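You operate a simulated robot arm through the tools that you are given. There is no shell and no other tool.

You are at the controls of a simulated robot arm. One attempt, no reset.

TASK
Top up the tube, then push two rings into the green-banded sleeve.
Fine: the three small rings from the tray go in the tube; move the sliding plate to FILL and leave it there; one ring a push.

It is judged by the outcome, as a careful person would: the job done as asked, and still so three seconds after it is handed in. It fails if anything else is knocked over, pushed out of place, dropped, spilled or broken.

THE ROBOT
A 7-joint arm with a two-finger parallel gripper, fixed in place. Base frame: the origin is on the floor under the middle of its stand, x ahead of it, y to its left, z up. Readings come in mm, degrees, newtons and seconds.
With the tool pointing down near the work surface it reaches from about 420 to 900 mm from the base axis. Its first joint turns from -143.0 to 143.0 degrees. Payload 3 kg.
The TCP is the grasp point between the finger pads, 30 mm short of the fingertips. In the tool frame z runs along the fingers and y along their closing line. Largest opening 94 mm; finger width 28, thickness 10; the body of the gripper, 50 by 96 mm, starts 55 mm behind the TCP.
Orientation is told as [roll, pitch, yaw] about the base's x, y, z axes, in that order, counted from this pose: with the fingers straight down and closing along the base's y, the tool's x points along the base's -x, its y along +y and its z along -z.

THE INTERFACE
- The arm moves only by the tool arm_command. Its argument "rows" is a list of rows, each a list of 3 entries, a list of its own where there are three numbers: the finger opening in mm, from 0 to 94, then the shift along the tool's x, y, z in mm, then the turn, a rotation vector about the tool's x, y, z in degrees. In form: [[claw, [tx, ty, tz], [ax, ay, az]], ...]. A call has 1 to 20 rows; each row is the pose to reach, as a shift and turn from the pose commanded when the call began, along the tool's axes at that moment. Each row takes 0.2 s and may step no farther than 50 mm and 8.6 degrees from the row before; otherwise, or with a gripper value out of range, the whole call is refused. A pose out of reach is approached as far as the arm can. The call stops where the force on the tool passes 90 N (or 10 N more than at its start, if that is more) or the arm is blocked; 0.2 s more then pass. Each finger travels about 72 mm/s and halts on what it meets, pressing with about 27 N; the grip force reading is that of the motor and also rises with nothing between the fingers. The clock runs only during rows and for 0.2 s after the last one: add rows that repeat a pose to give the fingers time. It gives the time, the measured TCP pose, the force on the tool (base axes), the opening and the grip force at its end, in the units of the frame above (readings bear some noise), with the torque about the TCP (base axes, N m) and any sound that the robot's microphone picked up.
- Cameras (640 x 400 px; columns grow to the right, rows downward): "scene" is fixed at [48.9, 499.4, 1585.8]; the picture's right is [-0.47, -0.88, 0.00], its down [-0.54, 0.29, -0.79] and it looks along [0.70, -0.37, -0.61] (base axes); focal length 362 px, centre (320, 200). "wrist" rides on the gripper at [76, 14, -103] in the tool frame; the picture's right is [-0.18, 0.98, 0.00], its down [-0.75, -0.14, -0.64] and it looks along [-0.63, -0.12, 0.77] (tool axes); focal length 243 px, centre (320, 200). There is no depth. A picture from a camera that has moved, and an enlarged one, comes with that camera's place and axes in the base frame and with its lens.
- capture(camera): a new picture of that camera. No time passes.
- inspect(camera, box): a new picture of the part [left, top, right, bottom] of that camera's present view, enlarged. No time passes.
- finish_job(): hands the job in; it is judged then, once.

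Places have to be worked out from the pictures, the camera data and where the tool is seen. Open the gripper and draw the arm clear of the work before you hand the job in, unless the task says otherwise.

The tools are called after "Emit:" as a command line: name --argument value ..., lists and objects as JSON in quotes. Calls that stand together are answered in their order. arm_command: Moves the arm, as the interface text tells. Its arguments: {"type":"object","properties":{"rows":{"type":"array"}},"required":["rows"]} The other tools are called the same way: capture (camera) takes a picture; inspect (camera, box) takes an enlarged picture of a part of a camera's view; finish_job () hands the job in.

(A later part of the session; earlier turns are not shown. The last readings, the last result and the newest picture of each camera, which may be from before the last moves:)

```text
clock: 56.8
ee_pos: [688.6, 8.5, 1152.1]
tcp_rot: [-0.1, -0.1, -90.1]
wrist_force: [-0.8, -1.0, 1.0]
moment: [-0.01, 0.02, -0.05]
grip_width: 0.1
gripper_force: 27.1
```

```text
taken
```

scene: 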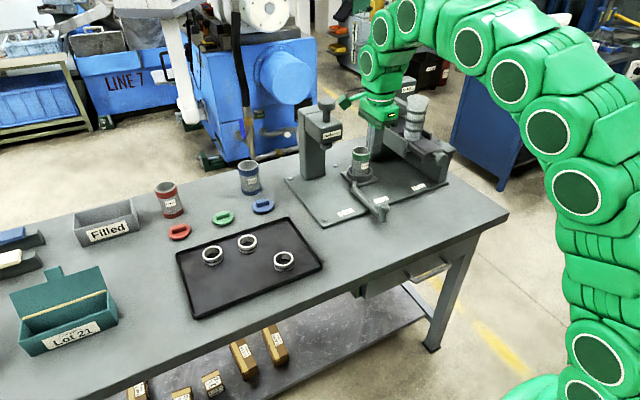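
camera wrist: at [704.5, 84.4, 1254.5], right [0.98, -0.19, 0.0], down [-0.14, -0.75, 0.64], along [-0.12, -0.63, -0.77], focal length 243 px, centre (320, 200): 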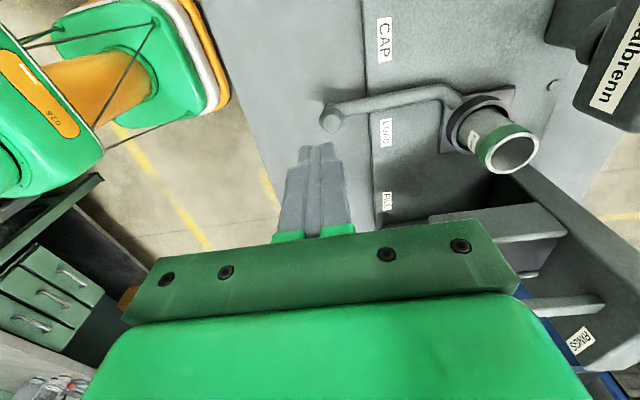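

From this side I see the handle, the sleeve and the FILL bay clearly; the knob's position is confirmed at (693, -52). Descending beside the knob, ~28 mm clear of it.

Emit:
arm_command --rows '[[0, [0, 1, 47], [0, 0, 0]], [0, [0, 1, 94], [0, 0, 0]], [0, [0, 1, 141], [0, 0, 0]], [0, [0, 1, 188], [0, 0, 0]], [0, [0, 1, 220], [0, 0, 0]], [0, [0, 1, 236], [0, 0, 0]], [0, [0, 1, 236], [0, 0, 0]]]'

Emit:
capture --camera "wrist"

Emit:
inspect --camera "scene" --box '[330, 130, 458, 240]'

```text
clock: 58.4
ee_pos: [691.7, 9.0, 916.1]
tcp_rot: [0.0, 0.0, -89.9]
wrist_force: [-0.7, 0.0, -0.2]
moment: [0.01, 0.02, -0.02]
grip_width: 0.0
gripper_force: 26.9
```

```text
taken
camera wrist: at [706.2, 83.6, 1019.0], right [0.98, -0.18, 0.0], down [-0.14, -0.75, 0.64], along [-0.12, -0.63, -0.77], focal length 243 px, centre (320, 200)
```

wrist: 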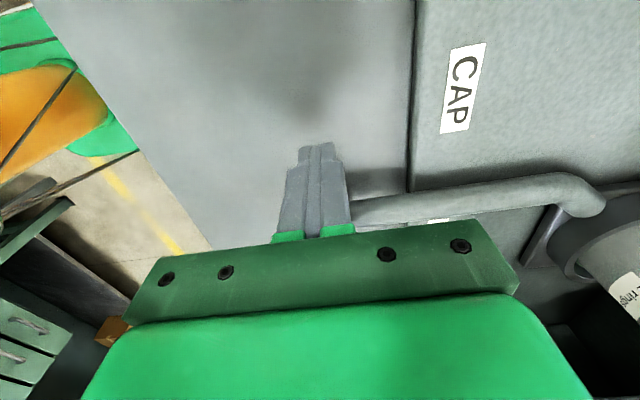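

```text
3.64 times, centred on (394, 185) of scene
camera zoom: at [48.9, 499.4, 1585.8], right [-0.47, -0.88, 0.0], down [-0.54, 0.29, -0.79], along [0.7, -0.37, -0.61], focal length 1316 px, centre (51, 254)
```

zoom: 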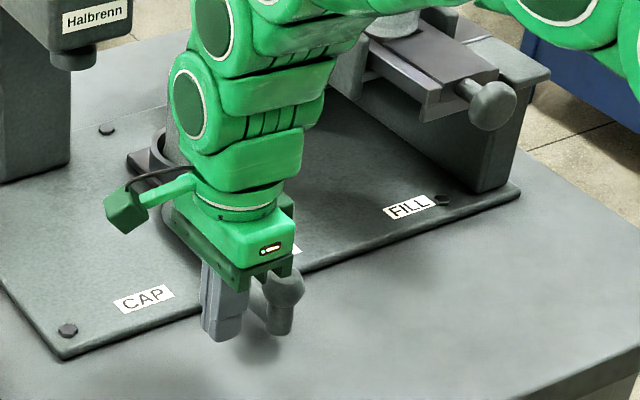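

The closed fingers stand beside the knob. Now pushing it in -y in small steps for the first ~50 mm and watching the force.

Emit:
arm_command --rows '[[0, [-10, 0, 0], [0, 0, 0]], [0, [-20, 0, 0], [0, 0, 0]], [0, [-26, 0, 0], [0, 0, 0]], [0, [-32, 0, 0], [0, 0, 0]], [0, [-38, 0, 0], [0, 0, 0]], [0, [-46, 0, 0], [0, 0, 0]], [0, [-54, 0, 0], [0, 0, 0]], [0, [-62, 0, 0], [0, 0, 0]], [0, [-70, 0, 0], [0, 0, 0]], [0, [-78, 0, 0], [0, 0, 0]], [0, [-78, 0, 0], [0, 0, 0]]]'

Emit:
capture --camera "wrist"

Emit:
inspect --camera "scene" --box '[330, 130, 458, 240]'

```text
clock: 60.8
ee_pos: [691.8, -70.0, 915.4]
tcp_rot: [0.0, 0.0, -90.0]
wrist_force: [-0.3, -0.3, -0.8]
moment: [-0.02, 0.03, 0.02]
grip_width: 0.1
gripper_force: 26.5
```

```text
taken
camera wrist: at [706.5, 6.0, 1018.5], right [0.98, -0.18, 0.0], down [-0.14, -0.75, 0.64], along [-0.12, -0.63, -0.77], focal length 243 px, centre (320, 200)
```

wrist: 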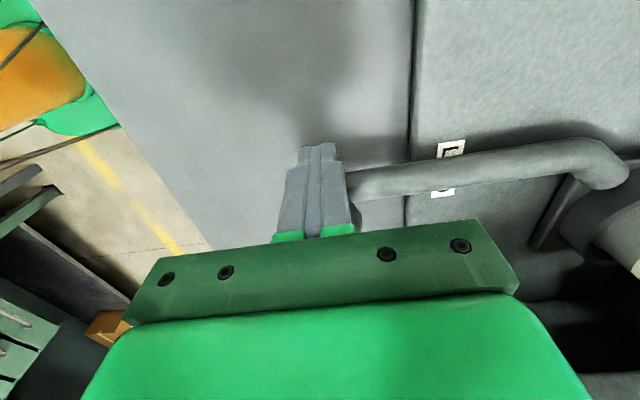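

```text
3.64 times, centred on (394, 185) of scene
camera zoom: at [48.9, 499.4, 1585.8], right [-0.47, -0.88, 0.0], down [-0.54, 0.29, -0.79], along [0.7, -0.37, -0.61], focal length 1316 px, centre (51, 254)
```

zoom: 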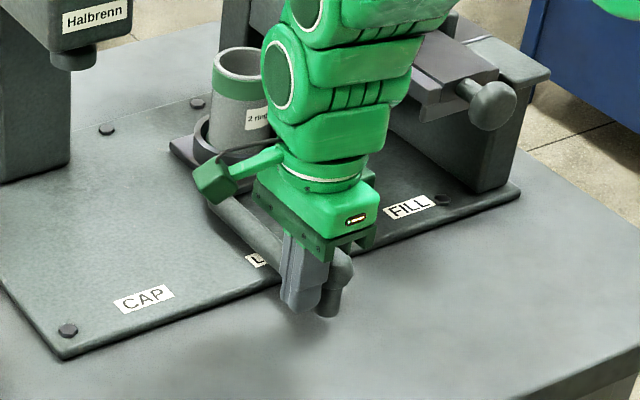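

The plate slides easily with the sleeve steady in its holder. Continuing the push toward FILL, ~75 mm more.

Emit:
arm_command --rows '[[0, [-8, 0, 0], [0, 0, 0]], [0, [-16, 0, 0], [0, 0, 0]], [0, [-24, 0, 0], [0, 0, 0]], [0, [-32, 0, 0], [0, 0, 0]], [0, [-40, 0, 0], [0, 0, 0]], [0, [-48, 0, 0], [0, 0, 0]], [0, [-56, 0, 0], [0, 0, 0]], [0, [-64, 0, 0], [0, 0, 0]], [0, [-70, 0, 0], [0, 0, 0]], [0, [-75, 0, 0], [0, 0, 0]], [0, [-75, 0, 0], [0, 0, 0]]]'

Emit:
capture --camera "wrist"

Emit:
inspect --camera "scene" --box '[330, 110, 458, 240]'

```text
clock: 63.2
ee_pos: [691.2, -144.1, 915.2]
tcp_rot: [0.0, 0.0, -90.0]
wrist_force: [0.5, 0.4, -0.3]
moment: [0.0, -0.01, -0.01]
grip_width: 0.1
gripper_force: 26.4
```

```text
taken
camera wrist: at [705.8, -69.4, 1018.5], right [0.98, -0.18, 0.0], down [-0.14, -0.75, 0.64], along [-0.12, -0.63, -0.77], focal length 243 px, centre (320, 200)
```

wrist: 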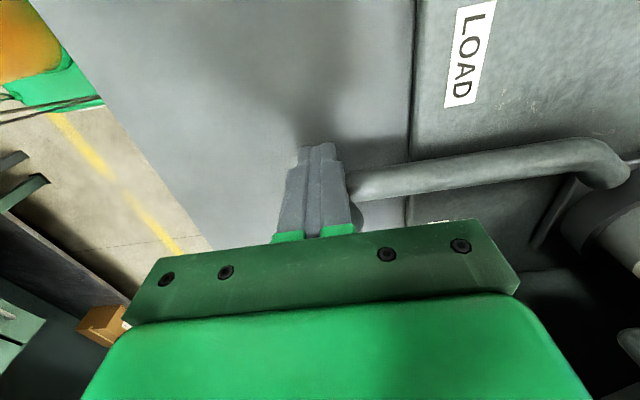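

```text
3.08 times, centred on (394, 175) of scene
camera zoom: at [48.9, 499.4, 1585.8], right [-0.47, -0.88, 0.0], down [-0.54, 0.29, -0.79], along [0.7, -0.37, -0.61], focal length 1113 px, centre (92, 277)
```

zoom: 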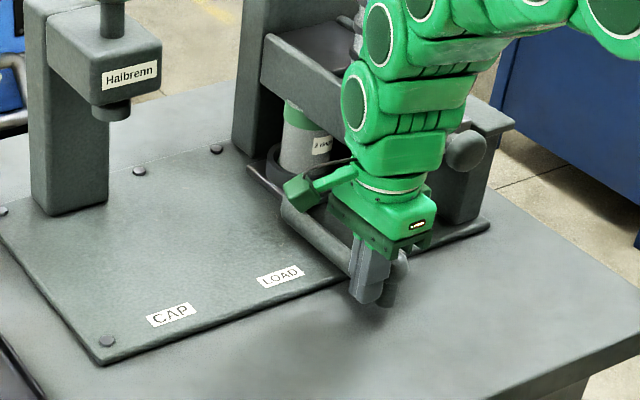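

The sleeve is entering the FILL bay under the chute. I'll continue in finer steps to look for the stop.

Emit:
arm_command --rows '[[0, [-4, 0, 0], [0, 0, 0]], [0, [-8, 0, 0], [0, 0, 0]], [0, [-12, 0, 0], [0, 0, 0]], [0, [-15, 0, 0], [0, 0, 0]], [0, [-18, 0, 0], [0, 0, 0]], [0, [-20, 0, 0], [0, 0, 0]], [0, [-22, 0, 0], [0, 0, 0]], [0, [-22, 0, 0], [0, 0, 0]]]'

Emit:
inspect --camera "scene" --box '[330, 110, 458, 240]'

Emit:
capture --camera "wrist"

```text
clock: 65.0
ee_pos: [690.1, -167.2, 915.4]
tcp_rot: [-0.1, 0.1, -90.0]
wrist_force: [0.3, -0.1, -0.7]
moment: [-0.01, 0.0, -0.02]
grip_width: 0.1
gripper_force: 27.0
```

```text
3.08 times, centred on (394, 175) of scene
camera zoom: at [48.9, 499.4, 1585.8], right [-0.47, -0.88, 0.0], down [-0.54, 0.29, -0.79], along [0.7, -0.37, -0.61], focal length 1113 px, centre (92, 277)
```

zoom: 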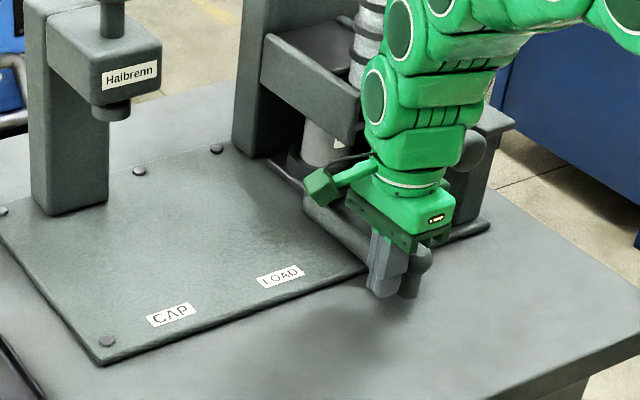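

```text
taken
camera wrist: at [705.0, -91.1, 1018.5], right [0.98, -0.18, 0.0], down [-0.14, -0.75, 0.64], along [-0.12, -0.63, -0.77], focal length 243 px, centre (320, 200)
```

wrist: 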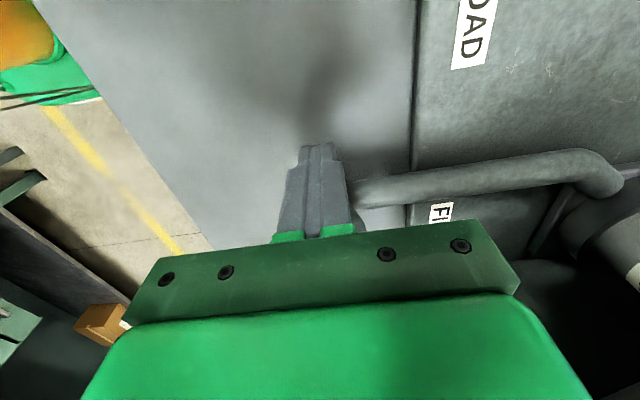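

No stop force yet at TCP y = -167. Continuing in 2 mm steps.

Emit:
arm_command --rows '[[0, [-2, 0, 0], [0, 0, 0]], [0, [-4, 0, 0], [0, 0, 0]], [0, [-6, 0, 0], [0, 0, 0]], [0, [-8, 0, 0], [0, 0, 0]], [0, [-8, 0, 0], [0, 0, 0]]]'

Emit:
inspect --camera "scene" --box '[370, 110, 466, 220]'

```text
clock: 66.2
ee_pos: [690.3, -174.2, 914.8]
tcp_rot: [0.1, 0.0, -90.1]
wrist_force: [-0.4, 0.2, 0.2]
moment: [-0.02, 0.0, 0.03]
grip_width: 0.0
gripper_force: 26.6
```

```text
3.64 times, centred on (418, 165) of scene
camera zoom: at [48.9, 499.4, 1585.8], right [-0.47, -0.88, 0.0], down [-0.54, 0.29, -0.79], along [0.7, -0.37, -0.61], focal length 1316 px, centre (-36, 327)
```

zoom: 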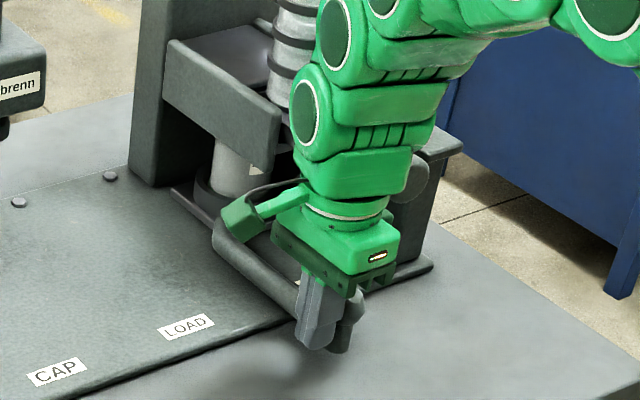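

Still no resistance. I'll zoom in to see how the sleeve lines up with the chute.

Emit:
inspect --camera "scene" --box '[370, 110, 434, 190]'

Emit:
capture --camera "wrist"

```text
5.00 times, centred on (402, 150) of scene
camera zoom: at [48.9, 499.4, 1585.8], right [-0.47, -0.88, 0.0], down [-0.54, 0.29, -0.79], along [0.7, -0.37, -0.61], focal length 1809 px, centre (-90, 450)
```

zoom: 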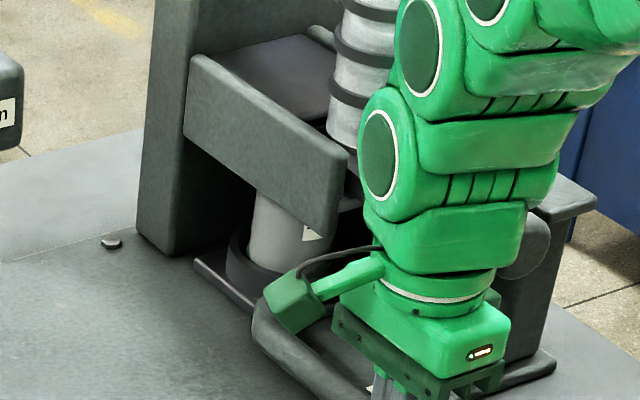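

```text
taken
camera wrist: at [705.0, -98.9, 1017.9], right [0.98, -0.18, 0.0], down [-0.14, -0.75, 0.64], along [-0.12, -0.63, -0.77], focal length 243 px, centre (320, 200)
```

wrist: 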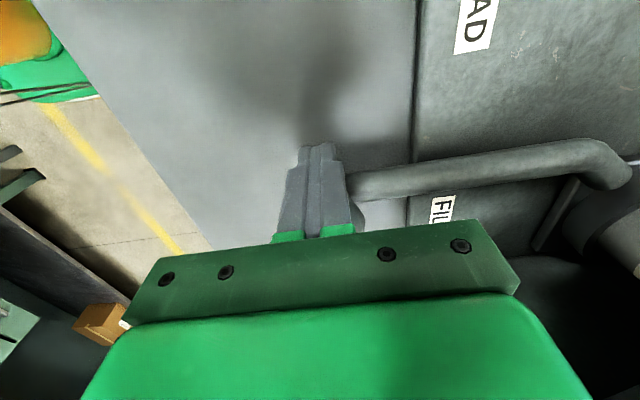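

By the plate's corner it has moved ~155 mm, so the sleeve is at about y = -270, in line with the tube. I'll probe for the end stop with 1 mm steps.

Emit:
arm_command --rows '[[0, [-1, 0, 0], [0, 0, 0]], [0, [-2, 0, 0], [0, 0, 0]], [0, [-3, 0, 0], [0, 0, 0]], [0, [-4, 0, 0], [0, 0, 0]], [0, [-4, 0, 0], [0, 0, 0]]]'

Emit:
inspect --camera "scene" --box '[370, 110, 434, 190]'

```text
clock: 67.4
ee_pos: [690.8, -175.9, 914.2]
tcp_rot: [-0.1, 0.1, -89.9]
wrist_force: [-3.1, 53.0, 1.0]
moment: [-0.73, -0.06, 0.2]
grip_width: 0.0
gripper_force: 27.3
```

```text
5.00 times, centred on (402, 150) of scene
camera zoom: at [48.9, 499.4, 1585.8], right [-0.47, -0.88, 0.0], down [-0.54, 0.29, -0.79], along [0.7, -0.37, -0.61], focal length 1809 px, centre (-90, 450)
```

zoom: 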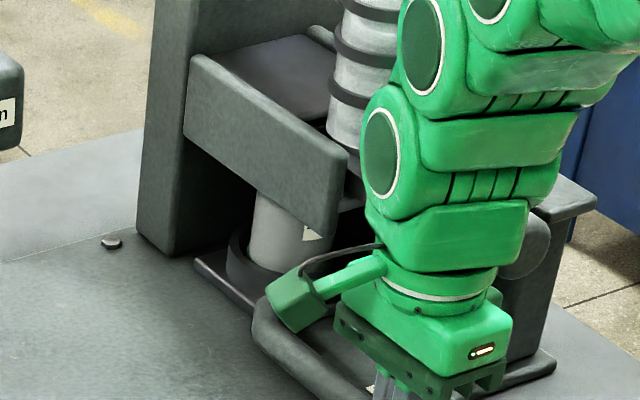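

53 N against the knob, acting at about knob height: the plate is at its FILL stop. Backing the fingers off and checking that the plate stays put.

Emit:
arm_command --rows '[[0, [8, 0, 0], [0, 0, 0]], [0, [20, 0, 0], [0, 0, 0]], [0, [40, 0, 0], [0, 0, 0]], [0, [60, 0, 0], [0, 0, 0]], [0, [60, 0, -45], [0, 0, 0]], [0, [60, 0, -90], [0, 0, 0]], [0, [60, 0, -135], [0, 0, 0]], [0, [60, 0, -180], [0, 0, 0]], [0, [60, 0, -225], [0, 0, 0]], [0, [60, 0, -225], [0, 0, 0]]]'

Emit:
capture --camera "wrist"

Emit:
inspect --camera "scene" --box '[340, 80, 460, 230]'

```text
clock: 69.6
ee_pos: [694.7, -119.3, 1141.9]
tcp_rot: [0.0, 0.0, -90.0]
wrist_force: [0.3, 0.8, -0.7]
moment: [0.0, 0.03, -0.01]
grip_width: 0.0
gripper_force: 27.1
```

```text
taken
camera wrist: at [708.1, -43.8, 1245.1], right [0.98, -0.18, 0.0], down [-0.14, -0.75, 0.64], along [-0.12, -0.63, -0.77], focal length 243 px, centre (320, 200)
```

wrist: 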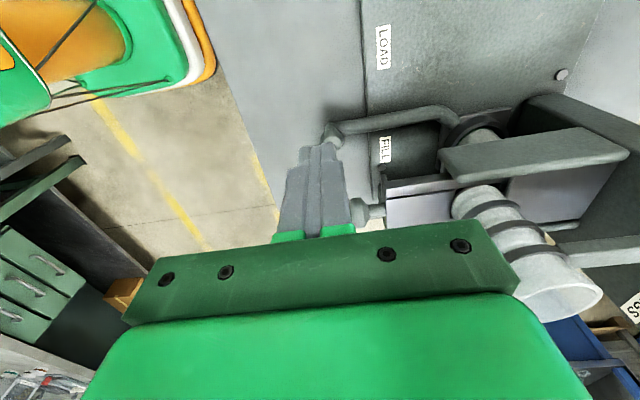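

```text
2.67 times, centred on (400, 155) of scene
camera zoom: at [48.9, 499.4, 1585.8], right [-0.47, -0.88, 0.0], down [-0.54, 0.29, -0.79], along [0.7, -0.37, -0.61], focal length 965 px, centre (107, 320)
```

zoom: 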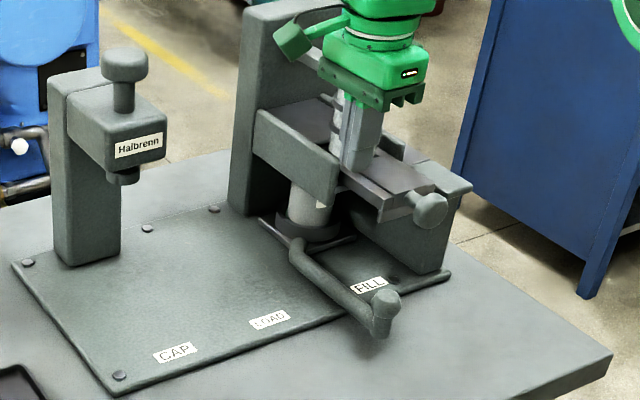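

The plate stays at FILL. Zooming in on the sleeve under the chute and on the pusher from both views.

Emit:
inspect --camera "wrist" --box '[300, 90, 492, 230]'

Emit:
inspect --camera "wrist" --box '[420, 90, 620, 220]'

Emit:
inspect --camera "scene" --box '[380, 110, 460, 200]'

```text
2.86 times, centred on (396, 160) of wrist
camera zoom: at [708.1, -43.8, 1245.1], right [0.98, -0.18, 0.0], down [-0.14, -0.75, 0.64], along [-0.12, -0.63, -0.77], focal length 693 px, centre (103, 314)
```

zoom: 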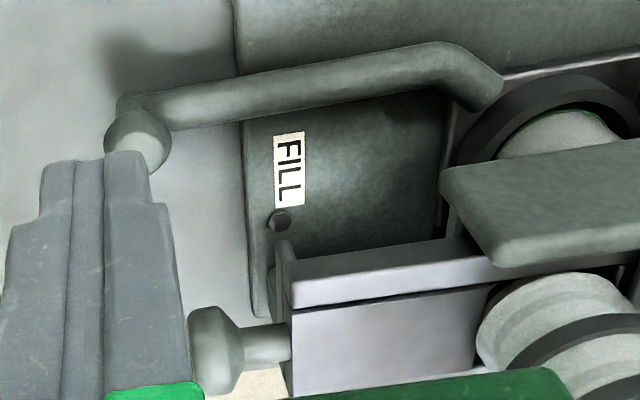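

```text
3.08 times, centred on (520, 155) of wrist
camera zoom: at [708.1, -43.8, 1245.1], right [0.98, -0.18, 0.0], down [-0.14, -0.75, 0.64], along [-0.12, -0.63, -0.77], focal length 746 px, centre (-295, 338)
```

zoom: 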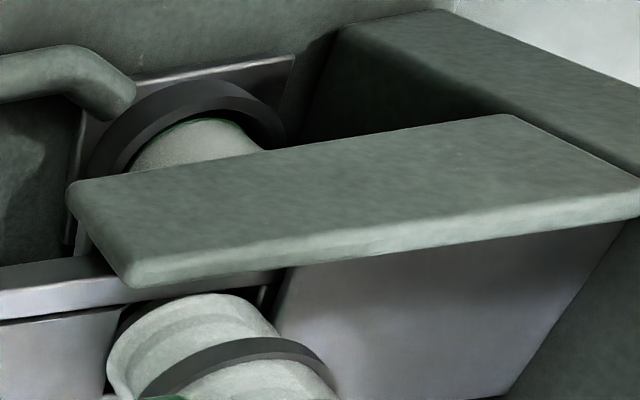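

```text
4.44 times, centred on (420, 155) of scene
camera zoom: at [48.9, 499.4, 1585.8], right [-0.47, -0.88, 0.0], down [-0.54, 0.29, -0.79], along [0.7, -0.37, -0.61], focal length 1608 px, centre (-124, 400)
```

zoom: 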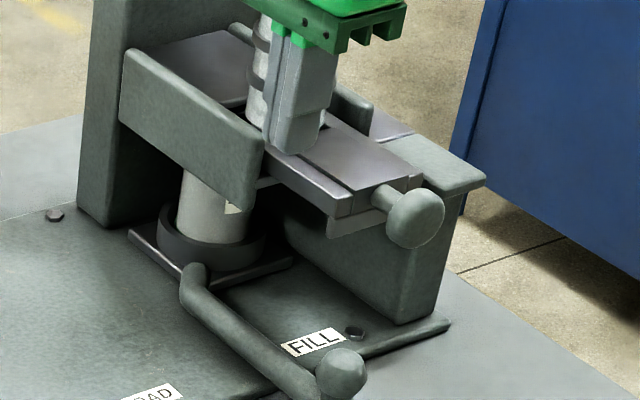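

The sleeve stands under the chute at FILL. Now I need the pusher's exact geometry, so I'll zoom in on it from the scene camera.

Emit:
inspect --camera "scene" --box '[405, 120, 453, 165]'

Emit:
inspect --camera "wrist" --box '[345, 165, 473, 225]'

```text
8.89 times, centred on (429, 142) of scene
camera zoom: at [48.9, 499.4, 1585.8], right [-0.47, -0.88, 0.0], down [-0.54, 0.29, -0.79], along [0.7, -0.37, -0.61], focal length 3216 px, centre (-649, 711)
```

zoom: 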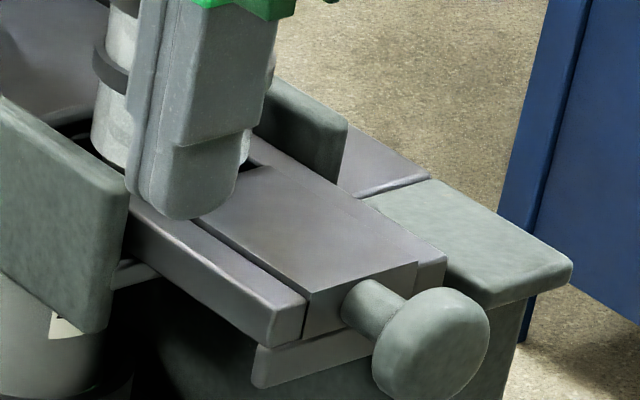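

```text
5.00 times, centred on (409, 195) of wrist
camera zoom: at [708.1, -43.8, 1245.1], right [0.98, -0.18, 0.0], down [-0.14, -0.75, 0.64], along [-0.12, -0.63, -0.77], focal length 1213 px, centre (-125, 225)
```

zoom: 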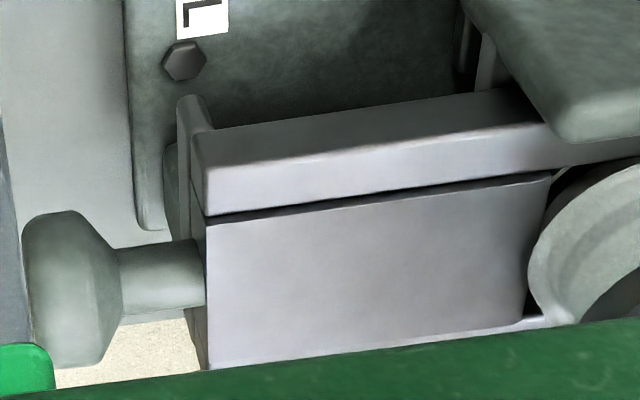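

Using the wrist views, which agree best, the pusher knob is at about (717, -270, 1006) with its near face at x≈704. I'll bring the closed fingers to the robot side of the knob and turn the yaw back to 0.

Emit:
arm_command --rows '[[0, [-13, -2, 0], [0, 0, -8]], [0, [-27, -4, 0], [0, 0, -16]], [0, [-41, -7, 0], [0, 0, -24]], [0, [-55, -9, 0], [0, 0, -32]], [0, [-69, -11, 0], [0, 0, -40]], [0, [-83, -14, 0], [0, 0, -48]], [0, [-97, -16, 0], [0, 0, -56]], [0, [-111, -18, 0], [0, 0, -64]], [0, [-125, -20, 0], [0, 0, -72]], [0, [-138, -22, 0], [0, 0, -80]], [0, [-150, -24, 0], [0, 0, -88]], [0, [-150, -24, 0], [0, 0, -90]], [0, [-150, -24, 0], [0, 0, -90]]]'

Emit:
capture --camera "wrist"

Emit:
inspect --camera "scene" --box '[350, 70, 478, 190]'

```text
clock: 72.4
ee_pos: [666.9, -267.5, 1139.9]
tcp_rot: [0.0, -0.1, 0.0]
wrist_force: [0.3, -1.1, 0.0]
moment: [0.0, 0.01, 0.0]
grip_width: 0.0
gripper_force: 27.3
```

```text
taken
camera wrist: at [591.1, -253.8, 1242.6], right [0.18, 0.98, 0.0], down [0.75, -0.14, 0.64], along [0.63, -0.12, -0.77], focal length 243 px, centre (320, 200)
```

wrist: 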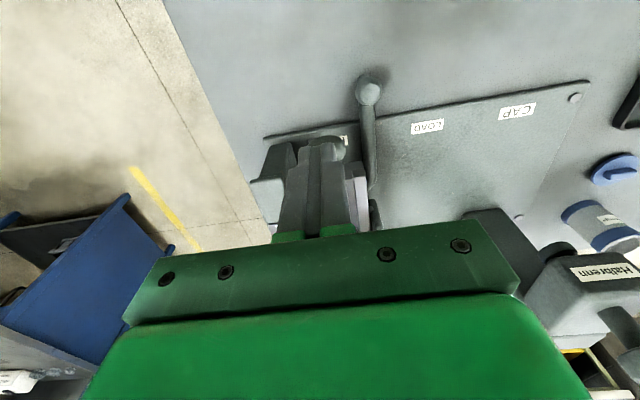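

```text
3.33 times, centred on (414, 130) of scene
camera zoom: at [48.9, 499.4, 1585.8], right [-0.47, -0.88, 0.0], down [-0.54, 0.29, -0.79], along [0.7, -0.37, -0.61], focal length 1206 px, centre (7, 433)
```

zoom: 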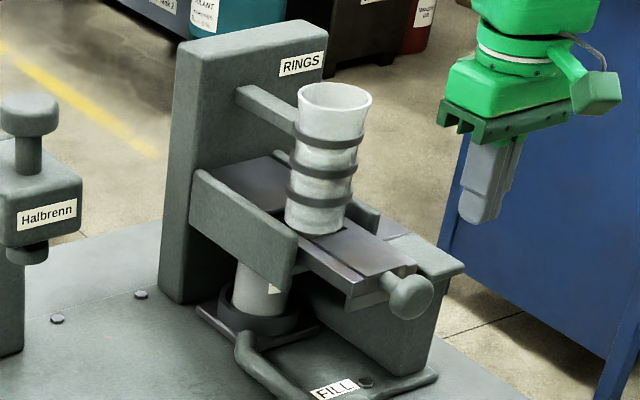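

I'll zoom in on the knob from this angle to confirm the alignment of the fingers with it.

Emit:
inspect --camera "wrist" --box '[250, 110, 410, 210]'

Emit:
inspect --camera "scene" --box '[405, 120, 453, 165]'

```text
4.00 times, centred on (330, 160) of wrist
camera zoom: at [591.1, -253.8, 1242.6], right [0.18, 0.98, 0.0], down [0.75, -0.14, 0.64], along [0.63, -0.12, -0.77], focal length 970 px, centre (280, 360)
```

zoom: 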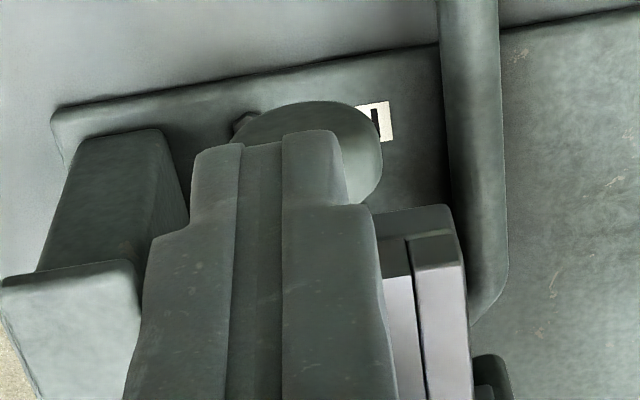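

```text
8.89 times, centred on (429, 142) of scene
camera zoom: at [48.9, 499.4, 1585.8], right [-0.47, -0.88, 0.0], down [-0.54, 0.29, -0.79], along [0.7, -0.37, -0.61], focal length 3216 px, centre (-649, 711)
```

zoom: 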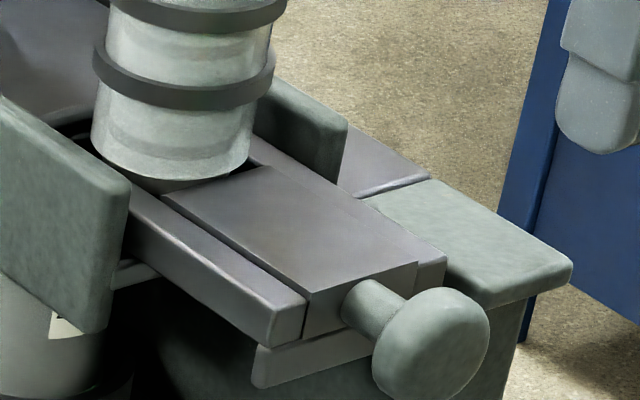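

The knob's right edge confirms its centre at y≈-270, and its near face at x≈698. Descending to pushing height with an ~18 mm gap.

Emit:
arm_command --rows '[[0, [2, -2.2, 30], [0, 0, 0]], [0, [2, -2.2, 60], [0, 0, 0]], [0, [2, -2.2, 90], [0, 0, 0]], [0, [2, -2.2, 109], [0, 0, 0]], [0, [2, -2.2, 109], [0, 0, 0]]]'

Emit:
inspect --camera "scene" --box '[395, 110, 475, 175]'

Emit:
capture --camera "wrist"

```text
clock: 73.6
ee_pos: [664.0, -272.3, 1030.9]
tcp_rot: [0.0, 0.0, 0.1]
wrist_force: [-0.2, -0.2, 0.7]
moment: [0.0, -0.01, -0.02]
grip_width: 0.0
gripper_force: 27.0
```

```text
6.15 times, centred on (435, 142) of scene
camera zoom: at [48.9, 499.4, 1585.8], right [-0.47, -0.88, 0.0], down [-0.54, 0.29, -0.79], along [0.7, -0.37, -0.61], focal length 2226 px, centre (-388, 554)
```

zoom: 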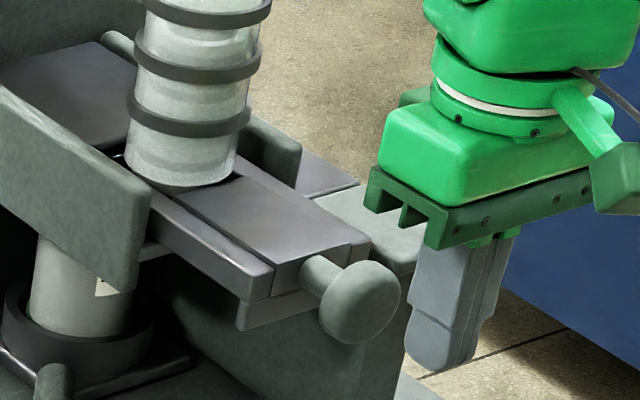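

```text
taken
camera wrist: at [589.2, -258.0, 1134.3], right [0.18, 0.98, 0.0], down [0.75, -0.14, 0.64], along [0.63, -0.12, -0.77], focal length 243 px, centre (320, 200)
```

wrist: 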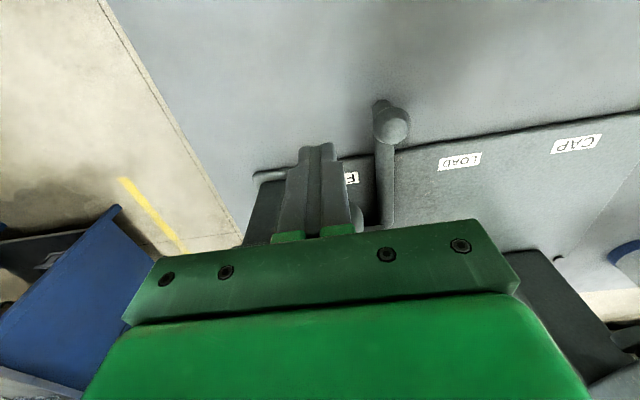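

The projected positions of fingertip and knob match the picture, so calibration is good. Pushing forward slowly, the first ~25 mm past contact, then I'll look.

Emit:
arm_command --rows '[[0, [-8, 1, 0], [0, 0, 0]], [0, [-15, 2, 0], [0, 0, 0]], [0, [-19, 2, 0], [0, 0, 0]], [0, [-23, 2, 0], [0, 0, 0]], [0, [-27, 2, 0], [0, 0, 0]], [0, [-31, 2, 0], [0, 0, 0]], [0, [-35, 2, 0], [0, 0, 0]], [0, [-39, 2, 0], [0, 0, 0]], [0, [-43, 2, 0], [0, 0, 0]], [0, [-43, 2, 0], [0, 0, 0]]]'

Emit:
inspect --camera "scene" --box '[385, 95, 465, 175]'

```text
clock: 75.8
ee_pos: [707.4, -267.9, 1031.4]
tcp_rot: [-0.1, 0.1, 0.0]
wrist_force: [-7.0, 1.1, -3.9]
moment: [0.05, 0.2, -0.01]
grip_width: 0.2
gripper_force: 26.7
```

```text
5.00 times, centred on (425, 135) of scene
camera zoom: at [48.9, 499.4, 1585.8], right [-0.47, -0.88, 0.0], down [-0.54, 0.29, -0.79], along [0.7, -0.37, -0.61], focal length 1809 px, centre (-205, 525)
```

zoom: 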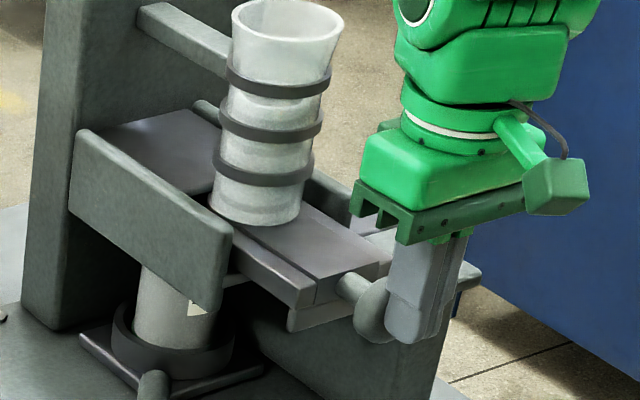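

Light resistance (7 N), so something is moving. Zooming in to see whether the block slides in.

Emit:
inspect --camera "scene" --box '[405, 115, 453, 165]'

Emit:
capture --camera "wrist"

```text
8.00 times, centred on (429, 140) of scene
camera zoom: at [48.9, 499.4, 1585.8], right [-0.47, -0.88, 0.0], down [-0.54, 0.29, -0.79], along [0.7, -0.37, -0.61], focal length 2894 px, centre (-552, 680)
```

zoom: 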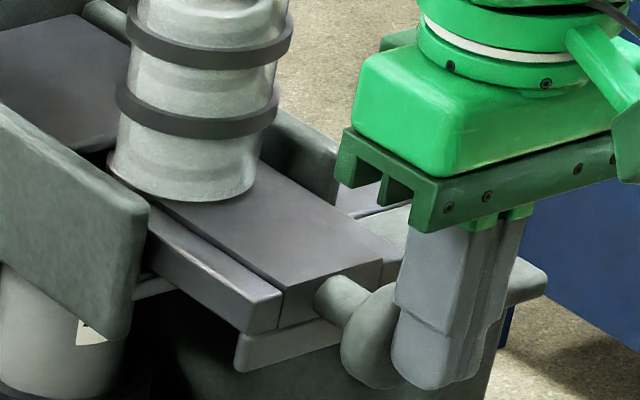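

```text
taken
camera wrist: at [631.7, -254.5, 1134.7], right [0.18, 0.98, 0.0], down [0.75, -0.14, 0.64], along [0.63, -0.12, -0.77], focal length 243 px, centre (320, 200)
```

wrist: 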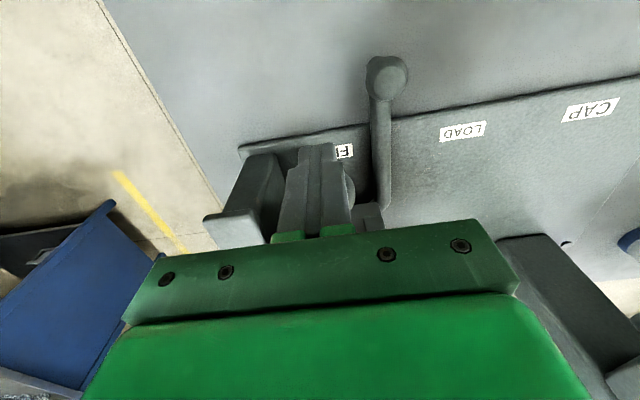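

Compared with before, the whole pusher slide has moved ~15 mm in. Continuing the push in 4 mm steps.

Emit:
arm_command --rows '[[0, [-4, 0, 0], [0, 0, 0]], [0, [-8, 0, 0], [0, 0, 0]], [0, [-12, 0, 0], [0, 0, 0]], [0, [-16, 0, 0], [0, 0, 0]], [0, [-20, 0, 0], [0, 0, 0]], [0, [-24, 0, 0], [0, 0, 0]], [0, [-24, 0, 0], [0, 0, 0]]]'

Emit:
inspect --camera "scene" --box '[385, 95, 465, 175]'

```text
clock: 77.4
ee_pos: [730.5, -267.5, 1030.8]
tcp_rot: [0.0, 0.0, -0.1]
wrist_force: [-7.0, -0.9, 2.3]
moment: [-0.06, 0.15, -0.05]
grip_width: 0.0
gripper_force: 27.0
```

```text
5.00 times, centred on (425, 135) of scene
camera zoom: at [48.9, 499.4, 1585.8], right [-0.47, -0.88, 0.0], down [-0.54, 0.29, -0.79], along [0.7, -0.37, -0.61], focal length 1809 px, centre (-205, 525)
```

zoom: 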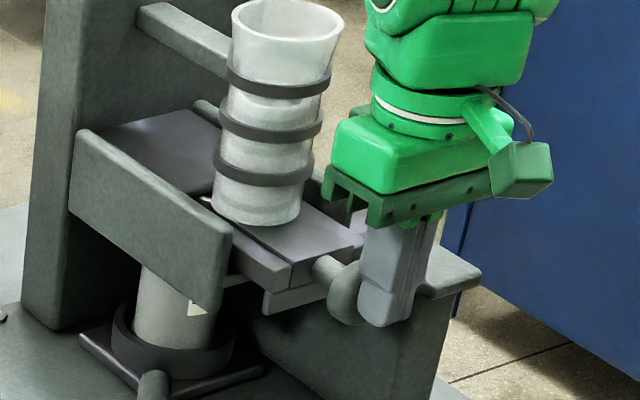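

Steady 7 N. Continuing the stroke.

Emit:
arm_command --rows '[[0, [-4, 0, 0], [0, 0, 0]], [0, [-8, 0, 0], [0, 0, 0]], [0, [-12, 0, 0], [0, 0, 0]], [0, [-16, 0, 0], [0, 0, 0]], [0, [-20, 0, 0], [0, 0, 0]], [0, [-20, 0, 0], [0, 0, 0]]]'

Emit:
inspect --camera "scene" --box '[375, 95, 455, 175]'

Emit:
capture --camera "wrist"

```text
clock: 78.8
ee_pos: [751.5, -267.8, 1031.4]
tcp_rot: [-0.1, 0.0, 0.0]
wrist_force: [-8.7, 3.1, -1.8]
moment: [0.04, 0.22, 0.05]
grip_width: 0.1
gripper_force: 26.9
```

```text
5.00 times, centred on (415, 135) of scene
camera zoom: at [48.9, 499.4, 1585.8], right [-0.47, -0.88, 0.0], down [-0.54, 0.29, -0.79], along [0.7, -0.37, -0.61], focal length 1809 px, centre (-155, 525)
```

zoom: 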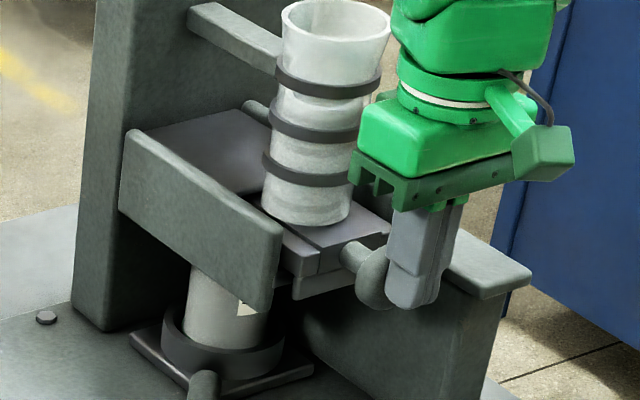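

```text
taken
camera wrist: at [676.1, -254.1, 1134.7], right [0.18, 0.98, 0.0], down [0.75, -0.14, 0.64], along [0.63, -0.12, -0.77], focal length 243 px, centre (320, 200)
```

wrist: 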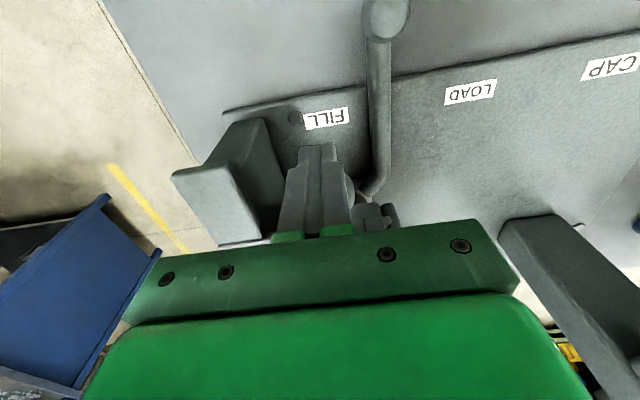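

About 63 mm of stroke so far and still moving. Continuing in 3 mm steps toward the end stop.

Emit:
arm_command --rows '[[0, [-3, 0, 0], [0, 0, 0]], [0, [-6, 0, 0], [0, 0, 0]], [0, [-9, 0, 0], [0, 0, 0]], [0, [-9, 0, 0], [0, 0, 0]]]'

Emit:
inspect --camera "scene" --box '[375, 95, 455, 175]'

```text
clock: 80.0
ee_pos: [758.2, -268.5, 1030.9]
tcp_rot: [0.1, 0.5, -0.1]
wrist_force: [-29.1, 5.3, 10.9]
moment: [-0.05, 0.56, 0.04]
grip_width: 0.0
gripper_force: 26.7
stopped in row 4: the force on the tool passed its limit at 92 N (the readings are from after the stop); the commanded pose is now the measured one
```

```text
5.00 times, centred on (415, 135) of scene
camera zoom: at [48.9, 499.4, 1585.8], right [-0.47, -0.88, 0.0], down [-0.54, 0.29, -0.79], along [0.7, -0.37, -0.61], focal length 1809 px, centre (-155, 525)
```

zoom: 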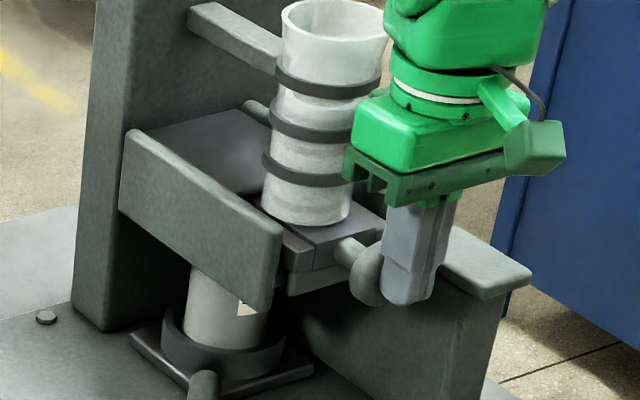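

End stop reached at ~70 mm stroke. I'll back the fingers off 25 mm and see whether the slide springs back or stays.

Emit:
arm_command --rows '[[0, [5, 0, 0], [0, 0, 0]], [0, [15, 0, 0], [0, 0, 0]], [0, [25, 0, 0], [0, 0, 0]], [0, [25, 0, 0], [0, 0, 0]]]'

Emit:
inspect --camera "scene" --box '[375, 95, 455, 175]'

Emit:
capture --camera "wrist"

```text
clock: 81.0
ee_pos: [735.3, -269.3, 1030.0]
tcp_rot: [0.2, 0.2, 0.0]
wrist_force: [-5.8, 1.7, -2.1]
moment: [0.06, 0.17, 0.02]
grip_width: 0.1
gripper_force: 27.1
```

```text
5.00 times, centred on (415, 135) of scene
camera zoom: at [48.9, 499.4, 1585.8], right [-0.47, -0.88, 0.0], down [-0.54, 0.29, -0.79], along [0.7, -0.37, -0.61], focal length 1809 px, centre (-155, 525)
```

zoom: 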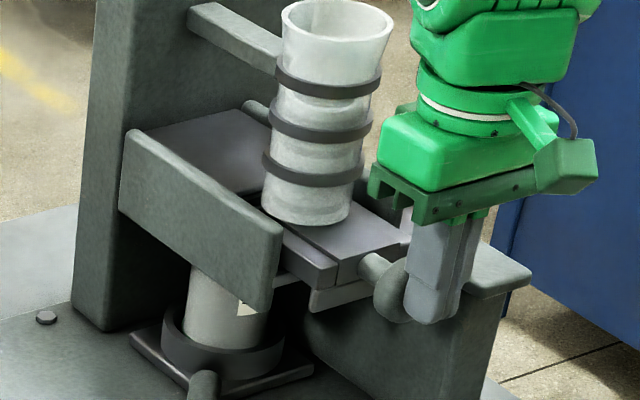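

```text
taken
camera wrist: at [659.6, -254.5, 1133.9], right [0.19, 0.98, 0.0], down [0.76, -0.14, 0.64], along [0.63, -0.12, -0.77], focal length 243 px, centre (320, 200)
```

wrist: 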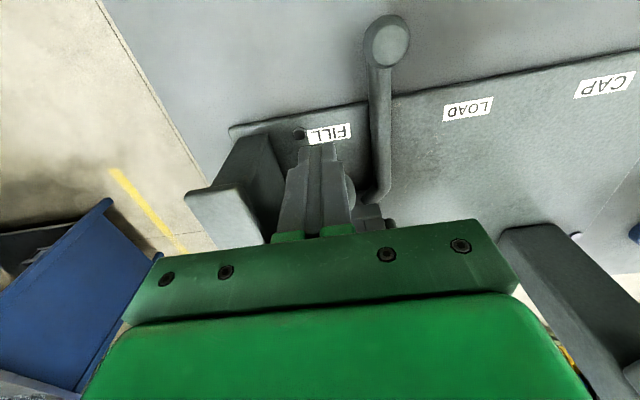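

It is spring-loaded and follows the fingers back. I'll let it return under control to its home position.

Emit:
arm_command --rows '[[0, [8, 0, 0], [0, 0, 0]], [0, [16, 0, 0], [0, 0, 0]], [0, [24, 0, 0], [0, 0, 0]], [0, [32, 0, 0], [0, 0, 0]], [0, [40, 0, 0], [0, 0, 0]], [0, [48, 0, 0], [0, 0, 0]], [0, [56, 0, 0], [0, 0, 0]], [0, [64, 0, 0], [0, 0, 0]], [0, [72, 0, 0], [0, 0, 0]], [0, [72, 0, 0], [0, 0, 0]]]'

Emit:
inspect --camera "scene" --box '[375, 75, 455, 175]'

Emit:
inspect --camera "scene" --box '[390, 85, 438, 145]'

```text
clock: 83.2
ee_pos: [662.0, -266.5, 1031.3]
tcp_rot: [0.1, 0.3, -0.2]
wrist_force: [-0.1, 0.4, 0.0]
moment: [0.01, -0.03, -0.01]
grip_width: 0.0
gripper_force: 27.2
```

```text
4.00 times, centred on (415, 125) of scene
camera zoom: at [48.9, 499.4, 1585.8], right [-0.47, -0.88, 0.0], down [-0.54, 0.29, -0.79], along [0.7, -0.37, -0.61], focal length 1447 px, centre (-60, 500)
```

zoom: 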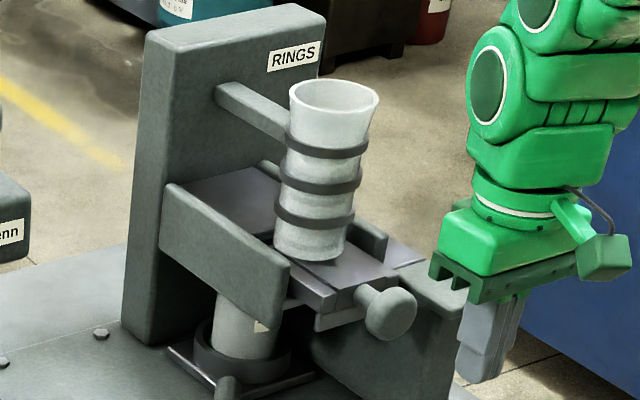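

```text
6.67 times, centred on (414, 115) of scene
camera zoom: at [48.9, 499.4, 1585.8], right [-0.47, -0.88, 0.0], down [-0.54, 0.29, -0.79], along [0.7, -0.37, -0.61], focal length 2412 px, centre (-307, 767)
```

zoom: 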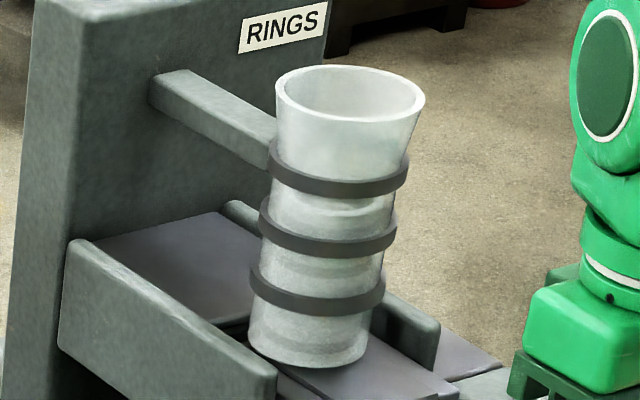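

The slide has come back only part of the way (~35 mm). I'll wait a second without moving to see whether it is still creeping back.

Emit:
arm_command --rows '[[0, [0, 0, 0], [0, 0, 0]], [0, [0, 0, 0], [0, 0, 0]], [0, [0, 0, 0], [0, 0, 0]], [0, [0, 0, 0], [0, 0, 0]], [0, [0, 0, 0], [0, 0, 0]]]'

Emit:
inspect --camera "scene" --box '[405, 120, 453, 165]'

Emit:
inspect --camera "scene" --box '[375, 75, 455, 175]'

```text
clock: 84.4
ee_pos: [662.4, -269.5, 1031.5]
tcp_rot: [0.1, 0.3, 0.0]
wrist_force: [-0.2, 0.1, 1.0]
moment: [-0.02, -0.01, 0.01]
grip_width: 0.0
gripper_force: 27.2
```

```text
8.89 times, centred on (429, 142) of scene
camera zoom: at [48.9, 499.4, 1585.8], right [-0.47, -0.88, 0.0], down [-0.54, 0.29, -0.79], along [0.7, -0.37, -0.61], focal length 3216 px, centre (-649, 711)
```

zoom: 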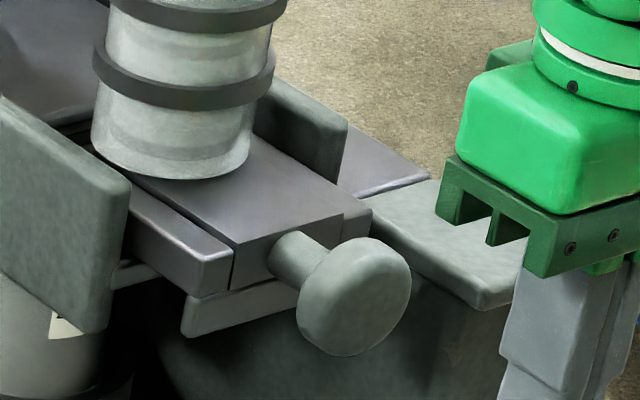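

```text
4.00 times, centred on (415, 125) of scene
camera zoom: at [48.9, 499.4, 1585.8], right [-0.47, -0.88, 0.0], down [-0.54, 0.29, -0.79], along [0.7, -0.37, -0.61], focal length 1447 px, centre (-60, 500)
```

zoom: 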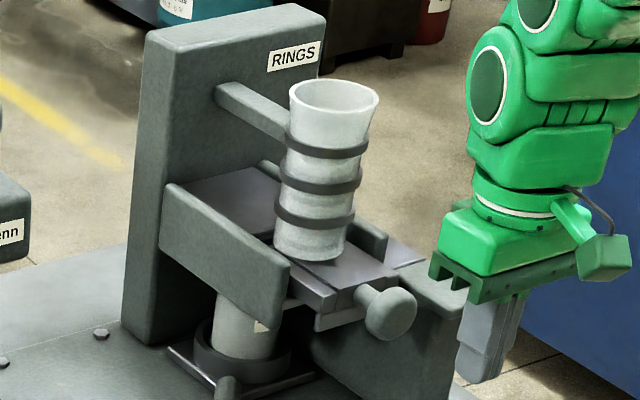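

The slide rests ~35 mm short of home with nothing touching it. I need to see why, so I'll rise, open the fingers and look down on the slide and tube foot.

Emit:
arm_command --rows '[[0, [0, 0, -45], [0, 0, 0]], [30, [0, 0, -90], [0, 0, 0]], [60, [0, 0, -120], [0, 0, 0]], [94, [0, 0, -130], [0, 0, 0]], [94, [0, 0, -130], [0, 0, 0]]]'

Emit:
capture --camera "wrist"

Emit:
inspect --camera "wrist" --box '[240, 100, 400, 240]'

Emit:
inspect --camera "scene" --box '[375, 75, 455, 175]'

```text
clock: 85.6
ee_pos: [663.0, -267.3, 1162.1]
tcp_rot: [0.0, 0.4, -0.2]
wrist_force: [-0.6, 0.8, -0.3]
moment: [0.03, -0.01, 0.0]
grip_width: 94.2
gripper_force: 0.1
```

```text
taken
camera wrist: at [587.7, -253.6, 1266.0], right [0.19, 0.98, 0.0], down [0.76, -0.14, 0.64], along [0.63, -0.12, -0.77], focal length 243 px, centre (320, 200)
```

wrist: 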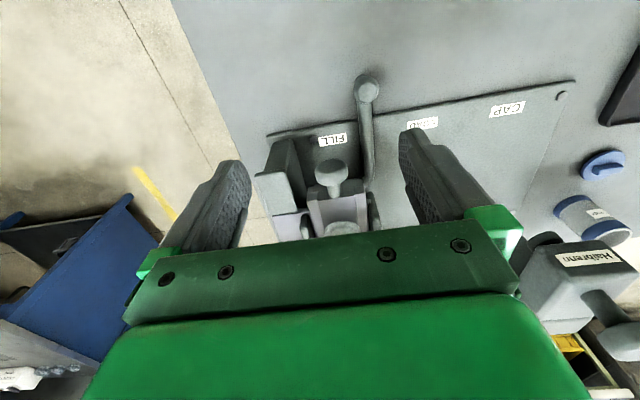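

```text
2.86 times, centred on (320, 170) of wrist
camera zoom: at [587.7, -253.6, 1266.0], right [0.19, 0.98, 0.0], down [0.76, -0.14, 0.64], along [0.63, -0.12, -0.77], focal length 693 px, centre (320, 286)
```

zoom: 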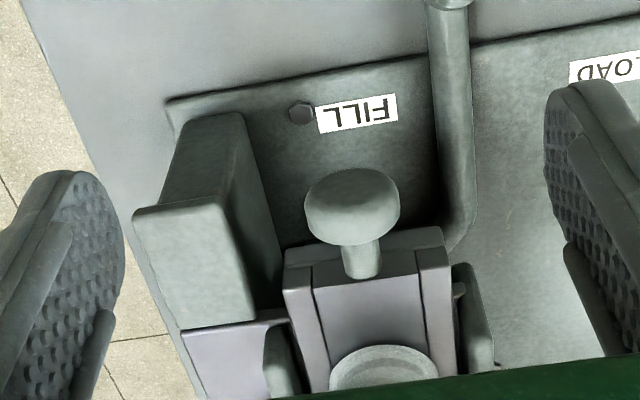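

```text
4.00 times, centred on (415, 125) of scene
camera zoom: at [48.9, 499.4, 1585.8], right [-0.47, -0.88, 0.0], down [-0.54, 0.29, -0.79], along [0.7, -0.37, -0.61], focal length 1447 px, centre (-60, 500)
```

zoom: 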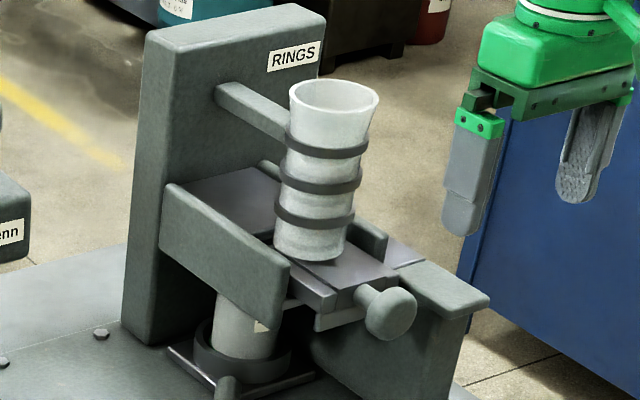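

The slide isn't moving by itself. I'll compare the ring stack in the tube and look into the gap ahead of the slide.

Emit:
inspect --camera "scene" --box '[396, 88, 436, 148]'

Emit:
inspect --camera "scene" --box '[385, 115, 433, 175]'

Emit:
inspect --camera "wrist" --box '[280, 170, 380, 240]'

```text
6.67 times, centred on (416, 118) of scene
camera zoom: at [48.9, 499.4, 1585.8], right [-0.47, -0.88, 0.0], down [-0.54, 0.29, -0.79], along [0.7, -0.37, -0.61], focal length 2412 px, centre (-320, 747)
```

zoom: 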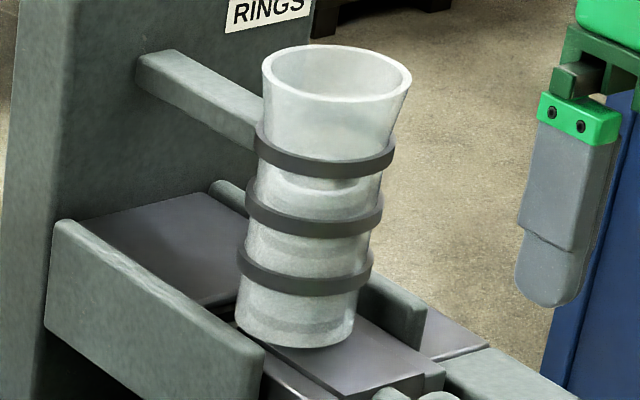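

```text
6.67 times, centred on (409, 145) of scene
camera zoom: at [48.9, 499.4, 1585.8], right [-0.47, -0.88, 0.0], down [-0.54, 0.29, -0.79], along [0.7, -0.37, -0.61], focal length 2412 px, centre (-273, 567)
```

zoom: 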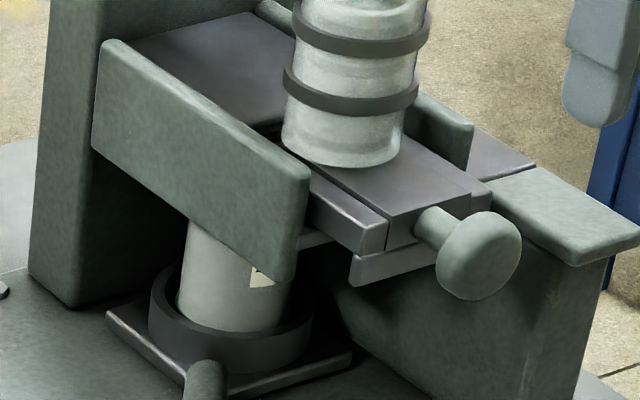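

```text
5.71 times, centred on (330, 205) of wrist
camera zoom: at [587.7, -253.6, 1266.0], right [0.19, 0.98, 0.0], down [0.76, -0.14, 0.64], along [0.63, -0.12, -0.77], focal length 1386 px, centre (263, 171)
```

zoom: 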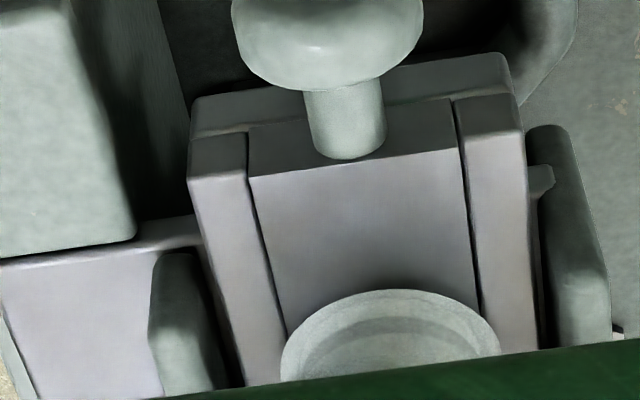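

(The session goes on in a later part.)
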